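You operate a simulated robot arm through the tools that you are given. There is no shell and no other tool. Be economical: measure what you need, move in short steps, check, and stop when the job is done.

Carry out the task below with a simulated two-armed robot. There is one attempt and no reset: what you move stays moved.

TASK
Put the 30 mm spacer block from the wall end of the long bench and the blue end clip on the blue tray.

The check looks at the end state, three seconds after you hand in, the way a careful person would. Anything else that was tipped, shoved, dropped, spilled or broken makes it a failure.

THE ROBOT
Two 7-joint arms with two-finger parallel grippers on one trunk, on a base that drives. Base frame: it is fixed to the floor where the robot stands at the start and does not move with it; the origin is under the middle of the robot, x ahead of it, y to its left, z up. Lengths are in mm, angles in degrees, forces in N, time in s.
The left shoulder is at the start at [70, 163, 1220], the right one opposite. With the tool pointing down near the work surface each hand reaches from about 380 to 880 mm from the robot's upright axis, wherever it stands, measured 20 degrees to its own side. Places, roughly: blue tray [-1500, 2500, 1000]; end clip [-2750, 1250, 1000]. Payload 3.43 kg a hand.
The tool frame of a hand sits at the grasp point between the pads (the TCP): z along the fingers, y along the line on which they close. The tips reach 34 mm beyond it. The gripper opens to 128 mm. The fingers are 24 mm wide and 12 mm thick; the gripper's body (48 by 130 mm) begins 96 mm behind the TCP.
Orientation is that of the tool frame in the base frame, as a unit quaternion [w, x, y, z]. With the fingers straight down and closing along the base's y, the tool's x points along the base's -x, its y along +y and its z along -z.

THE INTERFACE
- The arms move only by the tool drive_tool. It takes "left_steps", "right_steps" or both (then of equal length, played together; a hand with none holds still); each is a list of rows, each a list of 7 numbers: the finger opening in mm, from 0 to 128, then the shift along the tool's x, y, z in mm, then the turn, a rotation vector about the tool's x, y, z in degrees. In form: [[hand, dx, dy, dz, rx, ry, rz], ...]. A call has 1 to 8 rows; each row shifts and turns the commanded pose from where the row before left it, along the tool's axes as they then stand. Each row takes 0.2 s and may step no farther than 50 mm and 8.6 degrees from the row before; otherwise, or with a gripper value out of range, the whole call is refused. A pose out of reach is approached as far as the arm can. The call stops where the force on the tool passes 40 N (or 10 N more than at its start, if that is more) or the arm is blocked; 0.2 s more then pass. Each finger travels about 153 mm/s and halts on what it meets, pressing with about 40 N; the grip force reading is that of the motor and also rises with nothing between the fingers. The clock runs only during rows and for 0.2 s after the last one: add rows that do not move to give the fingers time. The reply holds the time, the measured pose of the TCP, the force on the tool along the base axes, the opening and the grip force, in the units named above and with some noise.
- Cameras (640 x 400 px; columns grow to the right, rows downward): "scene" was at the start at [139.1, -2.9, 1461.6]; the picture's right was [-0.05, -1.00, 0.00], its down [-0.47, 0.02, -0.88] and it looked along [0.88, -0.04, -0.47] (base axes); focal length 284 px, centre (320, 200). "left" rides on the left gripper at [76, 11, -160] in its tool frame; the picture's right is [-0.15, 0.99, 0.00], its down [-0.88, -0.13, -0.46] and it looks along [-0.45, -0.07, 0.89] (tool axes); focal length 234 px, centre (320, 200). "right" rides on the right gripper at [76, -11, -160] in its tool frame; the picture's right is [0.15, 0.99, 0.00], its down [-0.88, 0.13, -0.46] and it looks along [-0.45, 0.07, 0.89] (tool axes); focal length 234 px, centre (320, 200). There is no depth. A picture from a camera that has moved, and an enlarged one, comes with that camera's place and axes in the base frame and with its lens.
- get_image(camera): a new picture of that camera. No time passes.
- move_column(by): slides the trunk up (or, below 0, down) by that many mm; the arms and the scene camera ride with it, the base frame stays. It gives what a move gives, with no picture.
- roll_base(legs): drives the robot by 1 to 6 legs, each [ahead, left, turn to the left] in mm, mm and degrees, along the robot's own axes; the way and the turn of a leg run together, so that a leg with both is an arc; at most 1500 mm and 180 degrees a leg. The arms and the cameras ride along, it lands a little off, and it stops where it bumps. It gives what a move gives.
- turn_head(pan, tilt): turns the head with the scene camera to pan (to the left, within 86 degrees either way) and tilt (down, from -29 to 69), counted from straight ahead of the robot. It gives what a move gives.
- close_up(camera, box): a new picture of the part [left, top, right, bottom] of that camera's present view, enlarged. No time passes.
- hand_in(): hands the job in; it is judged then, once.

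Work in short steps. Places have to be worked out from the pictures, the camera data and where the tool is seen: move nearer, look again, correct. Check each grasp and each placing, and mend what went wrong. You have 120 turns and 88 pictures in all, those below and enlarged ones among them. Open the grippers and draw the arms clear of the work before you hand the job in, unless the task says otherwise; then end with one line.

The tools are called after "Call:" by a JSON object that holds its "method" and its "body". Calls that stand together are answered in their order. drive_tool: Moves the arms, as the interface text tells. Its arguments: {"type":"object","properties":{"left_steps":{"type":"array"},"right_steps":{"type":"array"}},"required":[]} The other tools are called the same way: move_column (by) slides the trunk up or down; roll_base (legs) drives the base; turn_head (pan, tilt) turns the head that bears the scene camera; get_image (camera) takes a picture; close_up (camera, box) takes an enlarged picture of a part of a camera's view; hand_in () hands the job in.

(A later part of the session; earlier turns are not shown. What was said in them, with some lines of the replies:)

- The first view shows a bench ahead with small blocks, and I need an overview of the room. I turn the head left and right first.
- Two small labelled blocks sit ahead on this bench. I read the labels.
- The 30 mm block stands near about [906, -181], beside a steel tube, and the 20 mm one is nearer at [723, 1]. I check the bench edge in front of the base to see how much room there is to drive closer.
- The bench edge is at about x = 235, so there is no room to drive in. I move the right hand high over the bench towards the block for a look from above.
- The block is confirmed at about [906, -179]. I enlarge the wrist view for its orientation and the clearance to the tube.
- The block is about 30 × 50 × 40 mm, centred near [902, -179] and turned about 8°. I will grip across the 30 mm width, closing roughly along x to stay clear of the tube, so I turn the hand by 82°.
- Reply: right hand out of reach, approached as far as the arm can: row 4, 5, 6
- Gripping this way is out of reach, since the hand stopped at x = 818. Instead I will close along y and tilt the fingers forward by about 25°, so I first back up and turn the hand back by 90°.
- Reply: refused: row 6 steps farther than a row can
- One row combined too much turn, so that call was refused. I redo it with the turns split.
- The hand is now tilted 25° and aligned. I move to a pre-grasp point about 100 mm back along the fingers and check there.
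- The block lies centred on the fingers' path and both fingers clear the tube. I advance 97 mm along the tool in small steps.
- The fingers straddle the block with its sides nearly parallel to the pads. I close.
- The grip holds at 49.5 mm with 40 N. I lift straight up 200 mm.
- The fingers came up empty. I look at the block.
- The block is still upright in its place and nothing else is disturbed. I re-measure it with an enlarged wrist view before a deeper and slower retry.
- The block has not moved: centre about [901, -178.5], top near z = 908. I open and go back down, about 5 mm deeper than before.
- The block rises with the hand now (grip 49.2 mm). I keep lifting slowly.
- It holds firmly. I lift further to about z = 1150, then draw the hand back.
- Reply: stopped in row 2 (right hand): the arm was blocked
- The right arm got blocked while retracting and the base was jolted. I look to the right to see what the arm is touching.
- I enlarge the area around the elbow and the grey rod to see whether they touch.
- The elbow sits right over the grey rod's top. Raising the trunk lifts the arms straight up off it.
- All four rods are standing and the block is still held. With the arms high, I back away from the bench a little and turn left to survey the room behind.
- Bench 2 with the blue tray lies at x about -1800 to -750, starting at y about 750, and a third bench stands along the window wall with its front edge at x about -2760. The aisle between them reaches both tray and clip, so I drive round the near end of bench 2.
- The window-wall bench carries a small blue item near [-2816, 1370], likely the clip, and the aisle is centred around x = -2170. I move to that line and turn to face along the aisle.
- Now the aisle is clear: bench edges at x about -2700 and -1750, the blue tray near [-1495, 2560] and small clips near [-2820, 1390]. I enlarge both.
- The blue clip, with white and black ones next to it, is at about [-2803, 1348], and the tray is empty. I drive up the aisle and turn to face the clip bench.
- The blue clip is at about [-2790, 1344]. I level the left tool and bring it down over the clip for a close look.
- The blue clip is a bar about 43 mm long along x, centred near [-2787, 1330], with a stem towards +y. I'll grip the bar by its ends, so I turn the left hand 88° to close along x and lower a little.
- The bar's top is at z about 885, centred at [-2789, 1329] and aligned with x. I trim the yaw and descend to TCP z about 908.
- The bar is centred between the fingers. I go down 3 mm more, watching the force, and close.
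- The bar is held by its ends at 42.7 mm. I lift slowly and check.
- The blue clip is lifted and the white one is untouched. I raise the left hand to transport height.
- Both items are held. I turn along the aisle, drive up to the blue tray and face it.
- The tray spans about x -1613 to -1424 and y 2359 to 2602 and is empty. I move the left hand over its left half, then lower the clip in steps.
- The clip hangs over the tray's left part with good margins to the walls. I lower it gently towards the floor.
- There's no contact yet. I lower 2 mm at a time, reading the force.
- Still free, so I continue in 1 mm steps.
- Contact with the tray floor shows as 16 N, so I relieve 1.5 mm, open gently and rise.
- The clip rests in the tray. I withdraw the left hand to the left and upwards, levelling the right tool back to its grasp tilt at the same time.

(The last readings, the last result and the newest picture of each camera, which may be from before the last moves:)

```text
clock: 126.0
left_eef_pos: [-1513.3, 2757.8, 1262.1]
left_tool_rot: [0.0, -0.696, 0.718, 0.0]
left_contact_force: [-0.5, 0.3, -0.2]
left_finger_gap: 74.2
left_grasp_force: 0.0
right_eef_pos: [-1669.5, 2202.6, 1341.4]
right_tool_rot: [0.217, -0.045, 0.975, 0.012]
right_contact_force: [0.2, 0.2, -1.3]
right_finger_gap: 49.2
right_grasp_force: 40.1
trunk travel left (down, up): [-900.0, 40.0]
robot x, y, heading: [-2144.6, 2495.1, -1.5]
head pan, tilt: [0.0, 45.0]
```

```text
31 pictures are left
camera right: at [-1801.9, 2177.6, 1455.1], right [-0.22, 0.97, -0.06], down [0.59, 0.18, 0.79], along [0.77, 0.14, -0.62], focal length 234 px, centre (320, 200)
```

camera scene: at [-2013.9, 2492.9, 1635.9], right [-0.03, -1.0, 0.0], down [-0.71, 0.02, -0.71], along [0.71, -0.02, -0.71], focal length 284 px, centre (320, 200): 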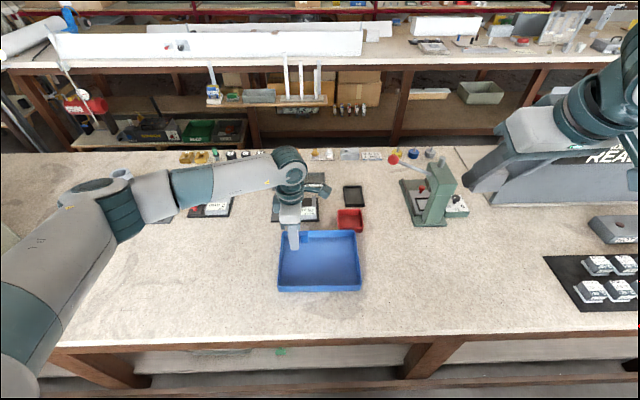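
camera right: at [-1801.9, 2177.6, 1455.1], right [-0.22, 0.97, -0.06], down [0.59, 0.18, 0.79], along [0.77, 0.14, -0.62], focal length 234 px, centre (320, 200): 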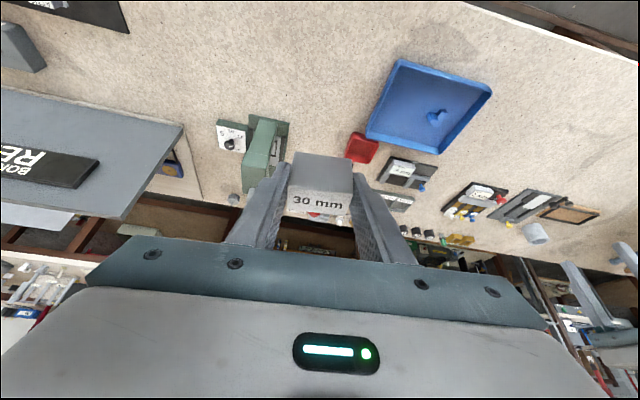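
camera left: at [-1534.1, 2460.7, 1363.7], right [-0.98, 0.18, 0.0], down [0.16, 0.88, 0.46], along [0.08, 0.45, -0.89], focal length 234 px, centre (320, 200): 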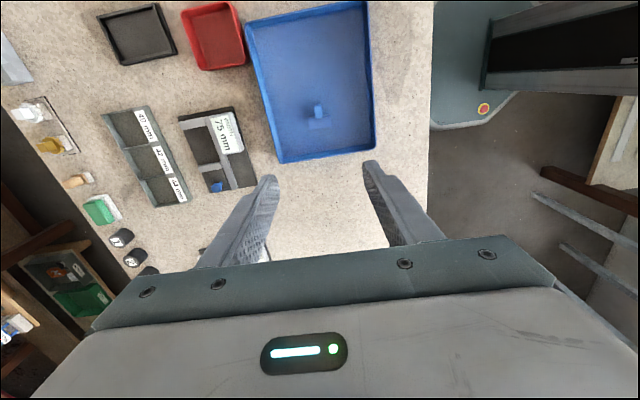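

The block still sits square in the pads. I carry it over the right half of the tray and start lowering.

Call:
{"method": "drive_tool", "body": {"right_steps": [[0, -17, 26.2, 8.1, 0, 0, 0], [0, -17, 26.2, 8.1, 0, 0, 0], [0, -17, 26.2, 8.1, 0, 0, 0], [0, -17, 26.2, 8.1, 0, 0, 0], [0, -17, 26.2, 8.1, 0, 0, 0], [0, -17, 26.2, 8.1, 0, 0, 0], [0, -17, 26.2, 8.1, 0, 0, 0], [0, -17, 26.2, 8.1, 0, 0, 0]]}}

Call:
{"method": "drive_tool", "body": {"right_steps": [[0, 10, -0.1, 22, 0, 0, 0], [0, 13.6, -0.1, 29, 0, 0, 0], [0, 13.6, -0.1, 29, 0, 0, 0], [0, 13.6, -0.1, 29, 0, 0, 0], [0, 13.6, -0.1, 29, 0, 0, 0], [0, 13.6, -0.1, 29, 0, 0, 0], [0, 13.6, -0.1, 29, 0, 0, 0], [0, 13.6, -0.1, 29, 0, 0, 0]]}}

Call:
{"method": "drive_tool", "body": {"right_steps": [[0, 13.6, -0.1, 29, 0, 0, 0], [0, 13.6, -0.1, 29, 0, 0, 0], [0, 13.6, -0.1, 29, 0, 0, 0], [0, 0, 0, 0, 0, 0, 0]]}}

Call:
{"method": "get_image", "body": {"camera": "right"}}

Call:
{"method": "close_up", "body": {"camera": "scene", "box": [220, 170, 420, 310]}}

```text
clock: 127.8
left_eef_pos: [-1512.3, 2761.1, 1261.8]
left_tool_rot: [-0.001, -0.697, 0.717, -0.001]
left_contact_force: [-0.3, 0.0, -0.3]
left_finger_gap: 73.9
left_grasp_force: 0.0
right_eef_pos: [-1536.8, 2426.9, 1339.8]
right_tool_rot: [0.216, -0.044, 0.975, 0.011]
right_contact_force: [0.2, 0.7, -1.7]
right_finger_gap: 49.5
right_grasp_force: 39.9
trunk travel left (down, up): [-900.0, 40.0]
robot x, y, heading: [-2144.1, 2495.6, -1.7]
head pan, tilt: [0.0, 45.0]
```

```text
clock: 129.6
left_eef_pos: [-1513.5, 2758.1, 1263.5]
left_tool_rot: [0.0, -0.696, 0.718, 0.0]
left_contact_force: [-0.1, -0.6, -0.7]
left_finger_gap: 74.0
left_grasp_force: 0.2
right_eef_pos: [-1538.2, 2425.7, 1091.6]
right_tool_rot: [0.216, -0.045, 0.975, 0.012]
right_contact_force: [-1.4, -0.2, -2.1]
right_finger_gap: 49.4
right_grasp_force: 39.5
trunk travel left (down, up): [-900.0, 40.0]
robot x, y, heading: [-2145.4, 2498.2, -1.8]
head pan, tilt: [0.0, 45.0]
```

```text
clock: 130.6
left_eef_pos: [-1513.3, 2759.1, 1262.4]
left_tool_rot: [0.0, -0.696, 0.718, 0.0]
left_contact_force: [-1.0, 0.2, 0.2]
left_finger_gap: 73.8
left_grasp_force: 0.0
right_eef_pos: [-1537.9, 2425.5, 994.9]
right_tool_rot: [0.215, -0.046, 0.975, 0.012]
right_contact_force: [0.5, 0.0, -0.6]
right_finger_gap: 49.4
right_grasp_force: 40.0
trunk travel left (down, up): [-900.0, 40.0]
robot x, y, heading: [-2148.2, 2495.6, -1.7]
head pan, tilt: [0.0, 45.0]
```

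```text
30 pictures are left
camera right: at [-1672.0, 2400.7, 1109.0], right [-0.22, 0.97, -0.06], down [0.59, 0.18, 0.79], along [0.77, 0.14, -0.62], focal length 234 px, centre (320, 200)
```

right: 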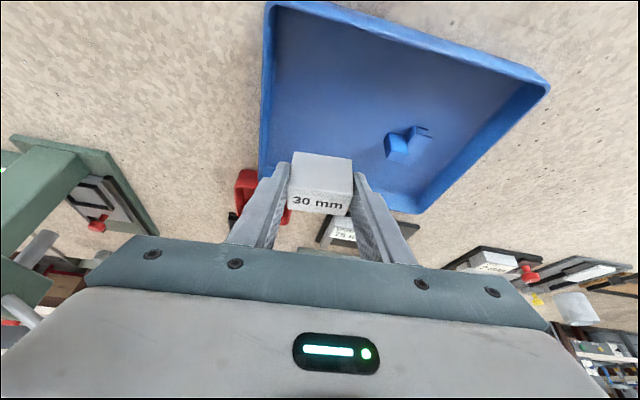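

```text
2.86 times, centred on (320, 240) of scene
camera zoom: at [-2014.3, 2493.1, 1635.9], right [-0.03, -1.0, 0.0], down [-0.71, 0.02, -0.71], along [0.71, -0.02, -0.71], focal length 812 px, centre (320, 86)
```

zoom: 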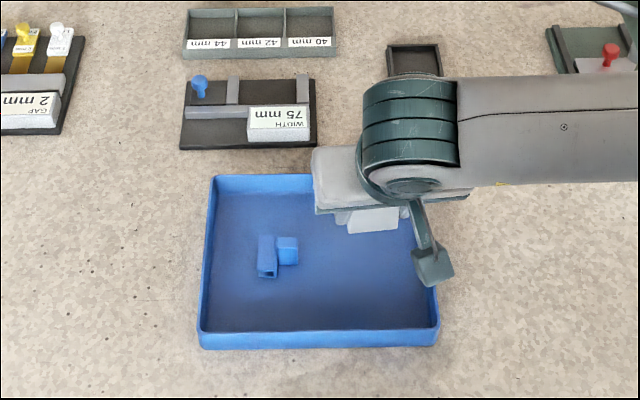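

The block hangs over the right half, clear of the walls and the clip. I lower it to just above the tray floor.

Call:
{"method": "drive_tool", "body": {"right_steps": [[0, 8.5, 0, 18, 0, 0, 0], [0, 8.5, 0, 18, 0, 0, 0], [0, 8.5, 0, 18, 0, 0, 0], [0, 4.3, 0, 9, 0, 0, 0], [0, 2, 0, 4.5, 0, 0, 0], [0, 1, 0, 2, 0, 0, 0], [0, 0, 0, 0, 0, 0, 0]]}}

Call:
{"method": "drive_tool", "body": {"right_steps": [[0, 0.4, 0, 0.9, 0, 0, 0], [0, 0.4, 0, 0.9, 0, 0, 0], [0, 0, 0, 0, 0, 0, 0]]}}

Call:
{"method": "close_up", "body": {"camera": "right", "box": [220, 90, 420, 240]}}

```text
clock: 132.2
left_eef_pos: [-1513.2, 2759.2, 1261.8]
left_tool_rot: [0.0, -0.697, 0.718, 0.0]
left_contact_force: [0.5, -0.5, 0.1]
left_finger_gap: 73.8
left_grasp_force: 0.0
right_eef_pos: [-1539.5, 2425.5, 918.1]
right_tool_rot: [0.217, -0.045, 0.975, 0.012]
right_contact_force: [0.3, -0.4, -2.2]
right_finger_gap: 49.5
right_grasp_force: 39.9
trunk travel left (down, up): [-900.0, 40.0]
robot x, y, heading: [-2143.1, 2495.3, -1.6]
head pan, tilt: [0.0, 45.0]
```

```text
clock: 133.0
left_eef_pos: [-1512.5, 2757.7, 1263.5]
left_tool_rot: [0.0, -0.696, 0.718, 0.001]
left_contact_force: [0.3, -0.4, 1.2]
left_finger_gap: 74.0
left_grasp_force: 0.1
right_eef_pos: [-1538.9, 2425.3, 917.2]
right_tool_rot: [0.215, -0.046, 0.975, 0.011]
right_contact_force: [0.1, 1.2, -1.4]
right_finger_gap: 49.2
right_grasp_force: 40.0
trunk travel left (down, up): [-900.0, 40.0]
robot x, y, heading: [-2146.1, 2498.4, -1.7]
head pan, tilt: [0.0, 45.0]
```

```text
2.67 times, centred on (320, 165) of right
camera zoom: at [-1671.8, 2400.7, 1031.0], right [-0.22, 0.97, -0.06], down [0.59, 0.18, 0.79], along [0.77, 0.14, -0.62], focal length 624 px, centre (320, 293)
```

zoom: 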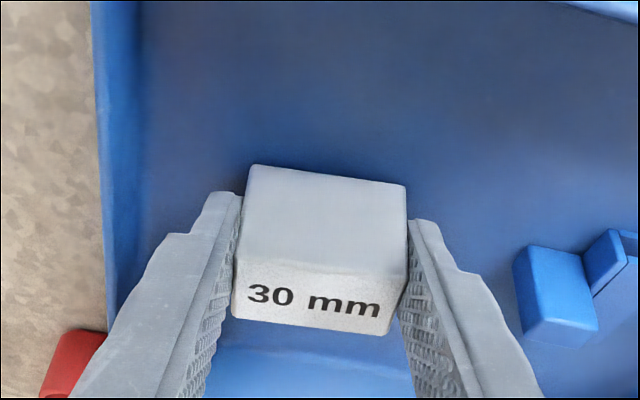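

Nearly down. I continue in about 1 mm steps until the force shows contact.

Call:
{"method": "drive_tool", "body": {"right_steps": [[0, 0.4, 0, 0.9, 0, 0, 0], [0, 0.4, 0, 0.9, 0, 0, 0], [0, 0, 0, 0, 0, 0, 0]]}}

Call:
{"method": "drive_tool", "body": {"right_steps": [[0, 0.4, 0, 0.9, 0, 0, 0], [0, 0.4, 0, 0.9, 0, 0, 0], [0, 0, 0, 0, 0, 0, 0]]}}

```text
clock: 133.8
left_eef_pos: [-1512.8, 2759.1, 1263.2]
left_tool_rot: [0.001, -0.697, 0.717, 0.001]
left_contact_force: [2.3, -0.3, -0.1]
left_finger_gap: 73.9
left_grasp_force: 0.1
right_eef_pos: [-1539.2, 2426.4, 915.1]
right_tool_rot: [0.217, -0.046, 0.975, 0.011]
right_contact_force: [-0.2, 0.6, -2.1]
right_finger_gap: 49.2
right_grasp_force: 39.9
trunk travel left (down, up): [-900.0, 40.0]
robot x, y, heading: [-2141.6, 2492.0, -2.0]
head pan, tilt: [0.0, 45.0]
```

```text
clock: 134.6
left_eef_pos: [-1513.4, 2757.9, 1263.0]
left_tool_rot: [0.0, -0.697, 0.717, -0.001]
left_contact_force: [-0.3, 0.3, -0.3]
left_finger_gap: 73.7
left_grasp_force: 0.0
right_eef_pos: [-1539.2, 2425.2, 913.3]
right_tool_rot: [0.216, -0.045, 0.975, 0.012]
right_contact_force: [0.1, 0.2, -1.7]
right_finger_gap: 49.3
right_grasp_force: 40.7
trunk travel left (down, up): [-900.0, 40.0]
robot x, y, heading: [-2143.6, 2497.9, -1.7]
head pan, tilt: [0.0, 45.0]
```

Call:
{"method": "drive_tool", "body": {"right_steps": [[0, 0.4, 0, 0.9, 0, 0, 0], [0, 0, 0, 0, 0, 0, 0]]}}

Call:
{"method": "drive_tool", "body": {"right_steps": [[0, 0.4, 0, 0.9, 0, 0, 0], [0, 0, 0, 0, 0, 0, 0]]}}

```text
clock: 135.2
left_eef_pos: [-1514.1, 2759.1, 1262.1]
left_tool_rot: [0.002, -0.697, 0.717, -0.001]
left_contact_force: [0.3, 0.7, -0.1]
left_finger_gap: 74.0
left_grasp_force: 0.0
right_eef_pos: [-1537.9, 2426.2, 912.3]
right_tool_rot: [0.216, -0.046, 0.975, 0.012]
right_contact_force: [0.2, 0.4, 2.6]
right_finger_gap: 49.1
right_grasp_force: 40.1
trunk travel left (down, up): [-900.0, 40.0]
robot x, y, heading: [-2145.8, 2496.5, -1.7]
head pan, tilt: [0.0, 45.0]
```

```text
clock: 135.8
left_eef_pos: [-1515.0, 2758.1, 1262.5]
left_tool_rot: [0.0, -0.696, 0.718, -0.001]
left_contact_force: [-0.8, 0.5, 0.1]
left_finger_gap: 74.0
left_grasp_force: 0.1
right_eef_pos: [-1538.2, 2424.6, 913.5]
right_tool_rot: [0.217, -0.046, 0.975, 0.012]
right_contact_force: [-0.3, -1.4, 10.1]
right_finger_gap: 49.5
right_grasp_force: 40.0
trunk travel left (down, up): [-900.0, 40.0]
robot x, y, heading: [-2142.7, 2497.8, -1.4]
head pan, tilt: [0.0, 45.0]
```

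The block has touched the tray floor (10 N). I open gently to about 66 mm, then rise straight up.

Call:
{"method": "drive_tool", "body": {"right_steps": [[50, 0, 0, 0, 0, 0, 0], [54, 0, 0, 0, 0, 0, 0], [60, 0, 0, 0, 0, 0, 0], [66, 0, 0, 0, 0, 0, 0], [68, 0, 0, 0, 0, 0, 0], [68, 0, 0, 0, 0, 0, 0]]}}

Call:
{"method": "get_image", "body": {"camera": "right"}}

```text
clock: 137.2
left_eef_pos: [-1513.3, 2757.7, 1262.4]
left_tool_rot: [-0.001, -0.696, 0.718, 0.001]
left_contact_force: [0.0, -0.4, -0.6]
left_finger_gap: 73.9
left_grasp_force: 0.2
right_eef_pos: [-1538.8, 2426.0, 911.7]
right_tool_rot: [0.217, -0.046, 0.975, 0.012]
right_contact_force: [0.0, -0.1, 0.3]
right_finger_gap: 67.9
right_grasp_force: 0.0
trunk travel left (down, up): [-900.0, 40.0]
robot x, y, heading: [-2143.4, 2493.3, -1.6]
head pan, tilt: [0.0, 45.0]
```

```text
27 pictures are left
camera right: at [-1671.7, 2401.0, 1025.2], right [-0.22, 0.97, -0.06], down [0.59, 0.18, 0.79], along [0.77, 0.14, -0.62], focal length 234 px, centre (320, 200)
```

right: 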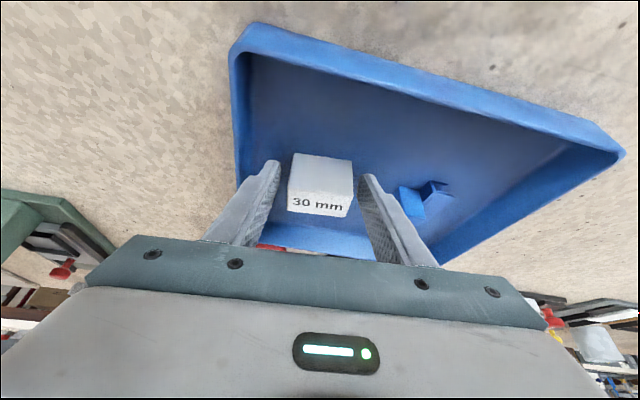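

The block stands free in the tray. I raise the right hand straight up and clear to the right.

Call:
{"method": "drive_tool", "body": {"right_steps": [[68, -5, 0, -10, 0, 0, 0], [68, -8.5, 0, -18, 0, 0, 0], [68, -13, 0, -27, 0, 0, 0], [68, -17, 0, -36, 0, 0, 0], [68, -17, 0, -36, 0, 0, 0], [68, -17, 0, -36, 0, 0, 0], [68, -17, 0, -36, 0, 0, 0], [68, -17, 0, -36, 0, 0, 0]]}}

Call:
{"method": "drive_tool", "body": {"right_steps": [[68, -17, 0, -36, 0, 0, 0], [68, -10, -30, -20, 0, 0, 0], [68, 0, -40, 0, 0, 0, 0], [68, 0, -40, 0, 0, 0, 0], [68, 0, -40, 0, 0, 0, 0], [68, 0, -40, 0, 0, 0, 0]]}}

Call:
{"method": "get_image", "body": {"camera": "scene"}}

Call:
{"method": "close_up", "body": {"camera": "scene", "box": [250, 210, 390, 310]}}

```text
clock: 139.0
left_eef_pos: [-1514.6, 2758.1, 1262.5]
left_tool_rot: [0.001, -0.697, 0.717, 0.0]
left_contact_force: [-0.5, 0.5, 0.0]
left_finger_gap: 74.0
left_grasp_force: 0.0
right_eef_pos: [-1536.7, 2425.0, 1173.0]
right_tool_rot: [0.217, -0.045, 0.975, 0.011]
right_contact_force: [-0.2, -0.5, -0.3]
right_finger_gap: 67.7
right_grasp_force: 0.1
trunk travel left (down, up): [-900.0, 40.0]
robot x, y, heading: [-2145.6, 2497.5, -1.6]
head pan, tilt: [0.0, 45.0]
```

```text
clock: 140.4
left_eef_pos: [-1513.7, 2756.0, 1263.8]
left_tool_rot: [0.001, -0.696, 0.718, -0.001]
left_contact_force: [-0.3, 0.5, 0.0]
left_finger_gap: 73.9
left_grasp_force: 0.1
right_eef_pos: [-1517.5, 2233.0, 1232.6]
right_tool_rot: [0.216, -0.045, 0.975, 0.012]
right_contact_force: [0.1, 0.3, -0.3]
right_finger_gap: 67.9
right_grasp_force: 0.1
trunk travel left (down, up): [-900.0, 40.0]
robot x, y, heading: [-2145.9, 2494.7, -1.6]
head pan, tilt: [0.0, 45.0]
```

```text
26 pictures are left
camera scene: at [-2015.0, 2490.2, 1635.9], right [-0.03, -1.0, 0.0], down [-0.71, 0.02, -0.71], along [0.71, -0.02, -0.71], focal length 284 px, centre (320, 200)
```

scene: 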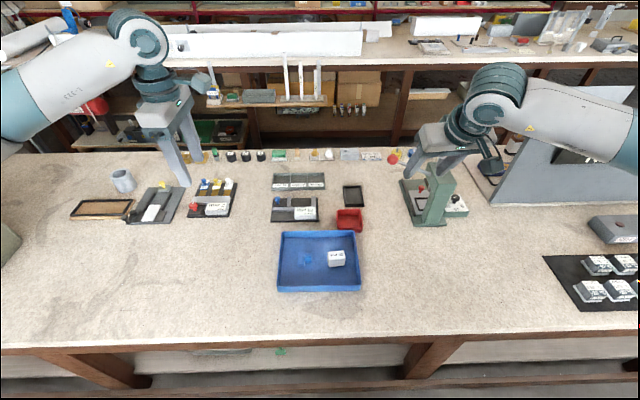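

```text
4.00 times, centred on (320, 260) of scene
camera zoom: at [-2015.0, 2490.2, 1635.9], right [-0.03, -1.0, 0.0], down [-0.71, 0.02, -0.71], along [0.71, -0.02, -0.71], focal length 1137 px, centre (320, -40)
```

zoom: 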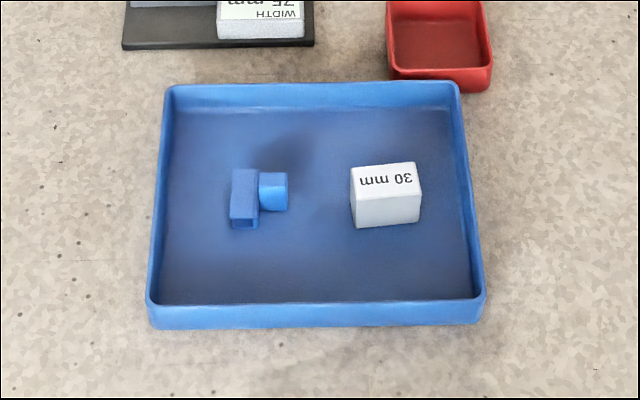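

Both items rest flat in the tray with nothing disturbed around it. To be sure about "the wall end", I look along the long bench in both directions.

Call:
{"method": "turn_head", "body": {"pan": 45, "tilt": 15}}

Call:
{"method": "get_image", "body": {"camera": "scene"}}

Call:
{"method": "turn_head", "body": {"pan": -40, "tilt": 15}}

Call:
{"method": "get_image", "body": {"camera": "scene"}}

```text
clock: 141.5
left_eef_pos: [-1513.0, 2758.8, 1262.1]
left_tool_rot: [0.0, -0.696, 0.718, 0.0]
left_contact_force: [-0.6, -0.9, 0.0]
left_finger_gap: 74.1
left_grasp_force: 0.0
right_eef_pos: [-1517.7, 2236.4, 1233.4]
right_tool_rot: [0.215, -0.045, 0.975, 0.012]
right_contact_force: [0.2, 0.6, -0.3]
right_finger_gap: 68.2
right_grasp_force: 0.0
trunk travel left (down, up): [-900.0, 40.0]
robot x, y, heading: [-2141.4, 2493.7, -1.8]
head pan, tilt: [45.0, 15.0]
```

```text
24 pictures are left
camera scene: at [-2027.7, 2559.1, 1682.7], right [0.69, -0.73, 0.0], down [-0.19, -0.18, -0.97], along [0.7, 0.66, -0.26], focal length 284 px, centre (320, 200)
```

scene: 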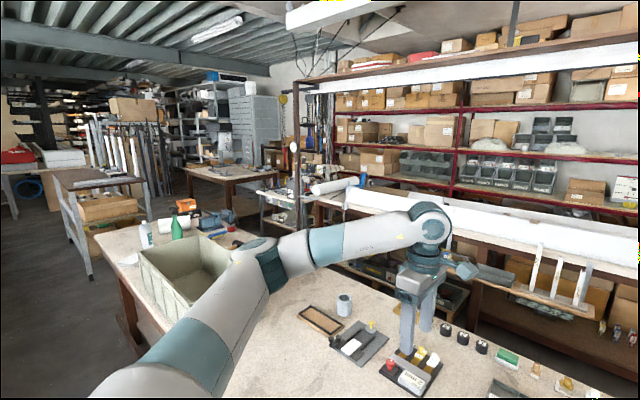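

```text
clock: 143.1
left_eef_pos: [-1513.7, 2758.4, 1262.6]
left_tool_rot: [0.001, -0.697, 0.717, 0.0]
left_contact_force: [-1.4, 0.9, -0.4]
left_finger_gap: 74.1
left_grasp_force: 0.0
right_eef_pos: [-1517.6, 2236.0, 1232.7]
right_tool_rot: [0.217, -0.046, 0.975, 0.011]
right_contact_force: [-0.1, 0.4, 0.0]
right_finger_gap: 68.2
right_grasp_force: 0.1
trunk travel left (down, up): [-900.0, 40.0]
robot x, y, heading: [-2144.5, 2495.3, -1.6]
head pan, tilt: [-40.0, 15.0]
```

```text
23 pictures are left
camera scene: at [-2025.8, 2433.4, 1682.7], right [-0.66, -0.75, 0.0], down [-0.19, 0.17, -0.97], along [0.72, -0.64, -0.26], focal length 284 px, centre (320, 200)
```

scene: 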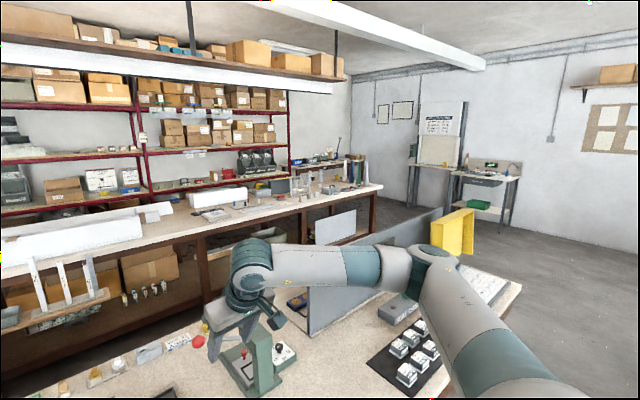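

The start end of the long bench is indeed the one at the end wall, while its other end opens into the shop. I check from here that the rods and tubes there are still standing.

Call:
{"method": "close_up", "body": {"camera": "scene", "box": [190, 140, 390, 250]}}

```text
3.20 times, centred on (290, 195) of scene
camera zoom: at [-2025.8, 2433.4, 1682.7], right [-0.66, -0.75, 0.0], down [-0.19, 0.17, -0.97], along [0.72, -0.64, -0.26], focal length 909 px, centre (416, 216)
```

zoom: 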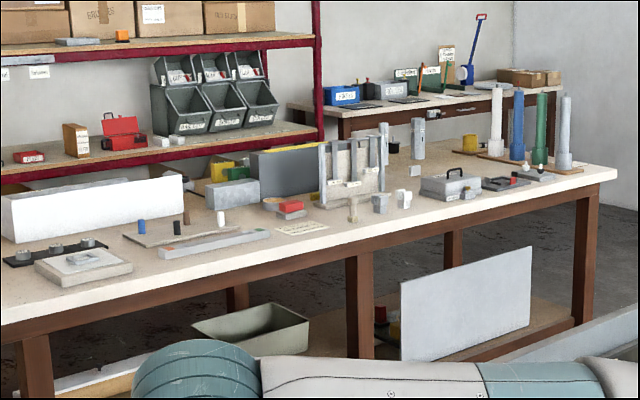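

Rods, tubes and everything else on the long bench are upright. I open both grippers wide, up high and clear of the work, and back the robot off slightly before handing in.

Call:
{"method": "drive_tool", "body": {"left_steps": [[100, 0, 0, -30, 0, 0, 0], [128, 0, 0, -30, 0, 0, 0], [128, 0, 0, -20, 0, 0, 0]], "right_steps": [[100, -10, 0, -25, 0, 0, 0], [128, -10, 0, -25, 0, 0, 0], [128, -10, 0, -25, 0, 0, 0]]}}

Call:
{"method": "roll_base", "body": {"legs": [[-80, 0, 0]]}}

Call:
{"method": "turn_head", "body": {"pan": 0, "tilt": 40}}

Call:
{"method": "get_image", "body": {"camera": "scene"}}

```text
clock: 143.9
left_eef_pos: [-1512.8, 2759.0, 1344.3]
left_tool_rot: [0.0, -0.697, 0.717, -0.001]
left_contact_force: [-0.1, 0.3, 0.1]
left_finger_gap: 127.9
left_grasp_force: 0.1
right_eef_pos: [-1522.2, 2233.6, 1314.7]
right_tool_rot: [0.216, -0.046, 0.975, 0.012]
right_contact_force: [0.7, 0.4, 0.4]
right_finger_gap: 128.1
right_grasp_force: 0.0
trunk travel left (down, up): [-900.0, 40.0]
robot x, y, heading: [-2143.4, 2493.3, -1.7]
head pan, tilt: [-40.0, 15.0]
```

```text
clock: 144.9
left_eef_pos: [-1583.9, 2759.1, 1339.3]
left_tool_rot: [-0.002, -0.696, 0.718, 0.002]
left_contact_force: [0.5, -0.1, 0.1]
left_finger_gap: 128.1
left_grasp_force: 0.1
right_eef_pos: [-1592.9, 2238.0, 1310.4]
right_tool_rot: [0.213, -0.045, 0.976, 0.012]
right_contact_force: [0.6, -0.3, -0.2]
right_finger_gap: 128.0
right_grasp_force: 0.1
trunk travel left (down, up): [-900.0, 40.0]
robot x, y, heading: [-2221.0, 2497.4, -1.6]
head pan, tilt: [-40.0, 15.0]
```

```text
clock: 146.0
left_eef_pos: [-1591.2, 2759.7, 1343.0]
left_tool_rot: [-0.001, -0.697, 0.717, 0.0]
left_contact_force: [0.5, 0.1, 1.2]
left_finger_gap: 127.8
left_grasp_force: 0.1
right_eef_pos: [-1599.8, 2238.3, 1313.0]
right_tool_rot: [0.215, -0.046, 0.975, 0.011]
right_contact_force: [0.6, 0.4, -0.8]
right_finger_gap: 128.0
right_grasp_force: 0.0
trunk travel left (down, up): [-900.0, 40.0]
robot x, y, heading: [-2224.0, 2497.8, -1.8]
head pan, tilt: [0.0, 40.0]
```

```text
21 pictures are left
camera scene: at [-2087.9, 2495.1, 1643.1], right [-0.03, -1.0, 0.0], down [-0.64, 0.02, -0.77], along [0.77, -0.02, -0.64], focal length 284 px, centre (320, 200)
```

scene: 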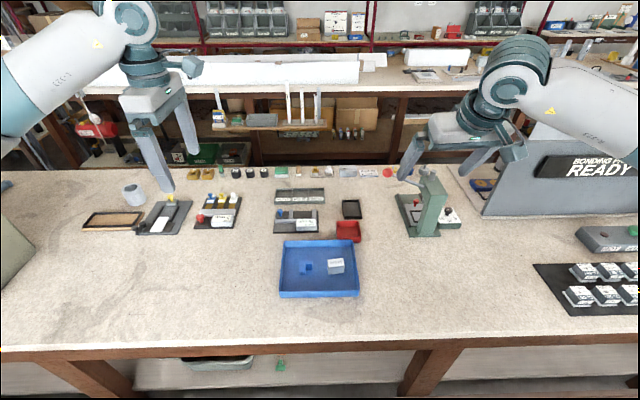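

The block and clip are both in the blue tray, the grippers are open, and the arms are clear. I hand in.

Call:
{"method": "hand_in", "body": {}}

```text
The job is handed in.
```

The 30 mm spacer block and the blue end clip are both on the blue tray, and the job is handed in. While I was drawing the right arm back, it was blocked, most likely against the grey rod at the bench end, but that rod and everything around it were still upright when I checked.
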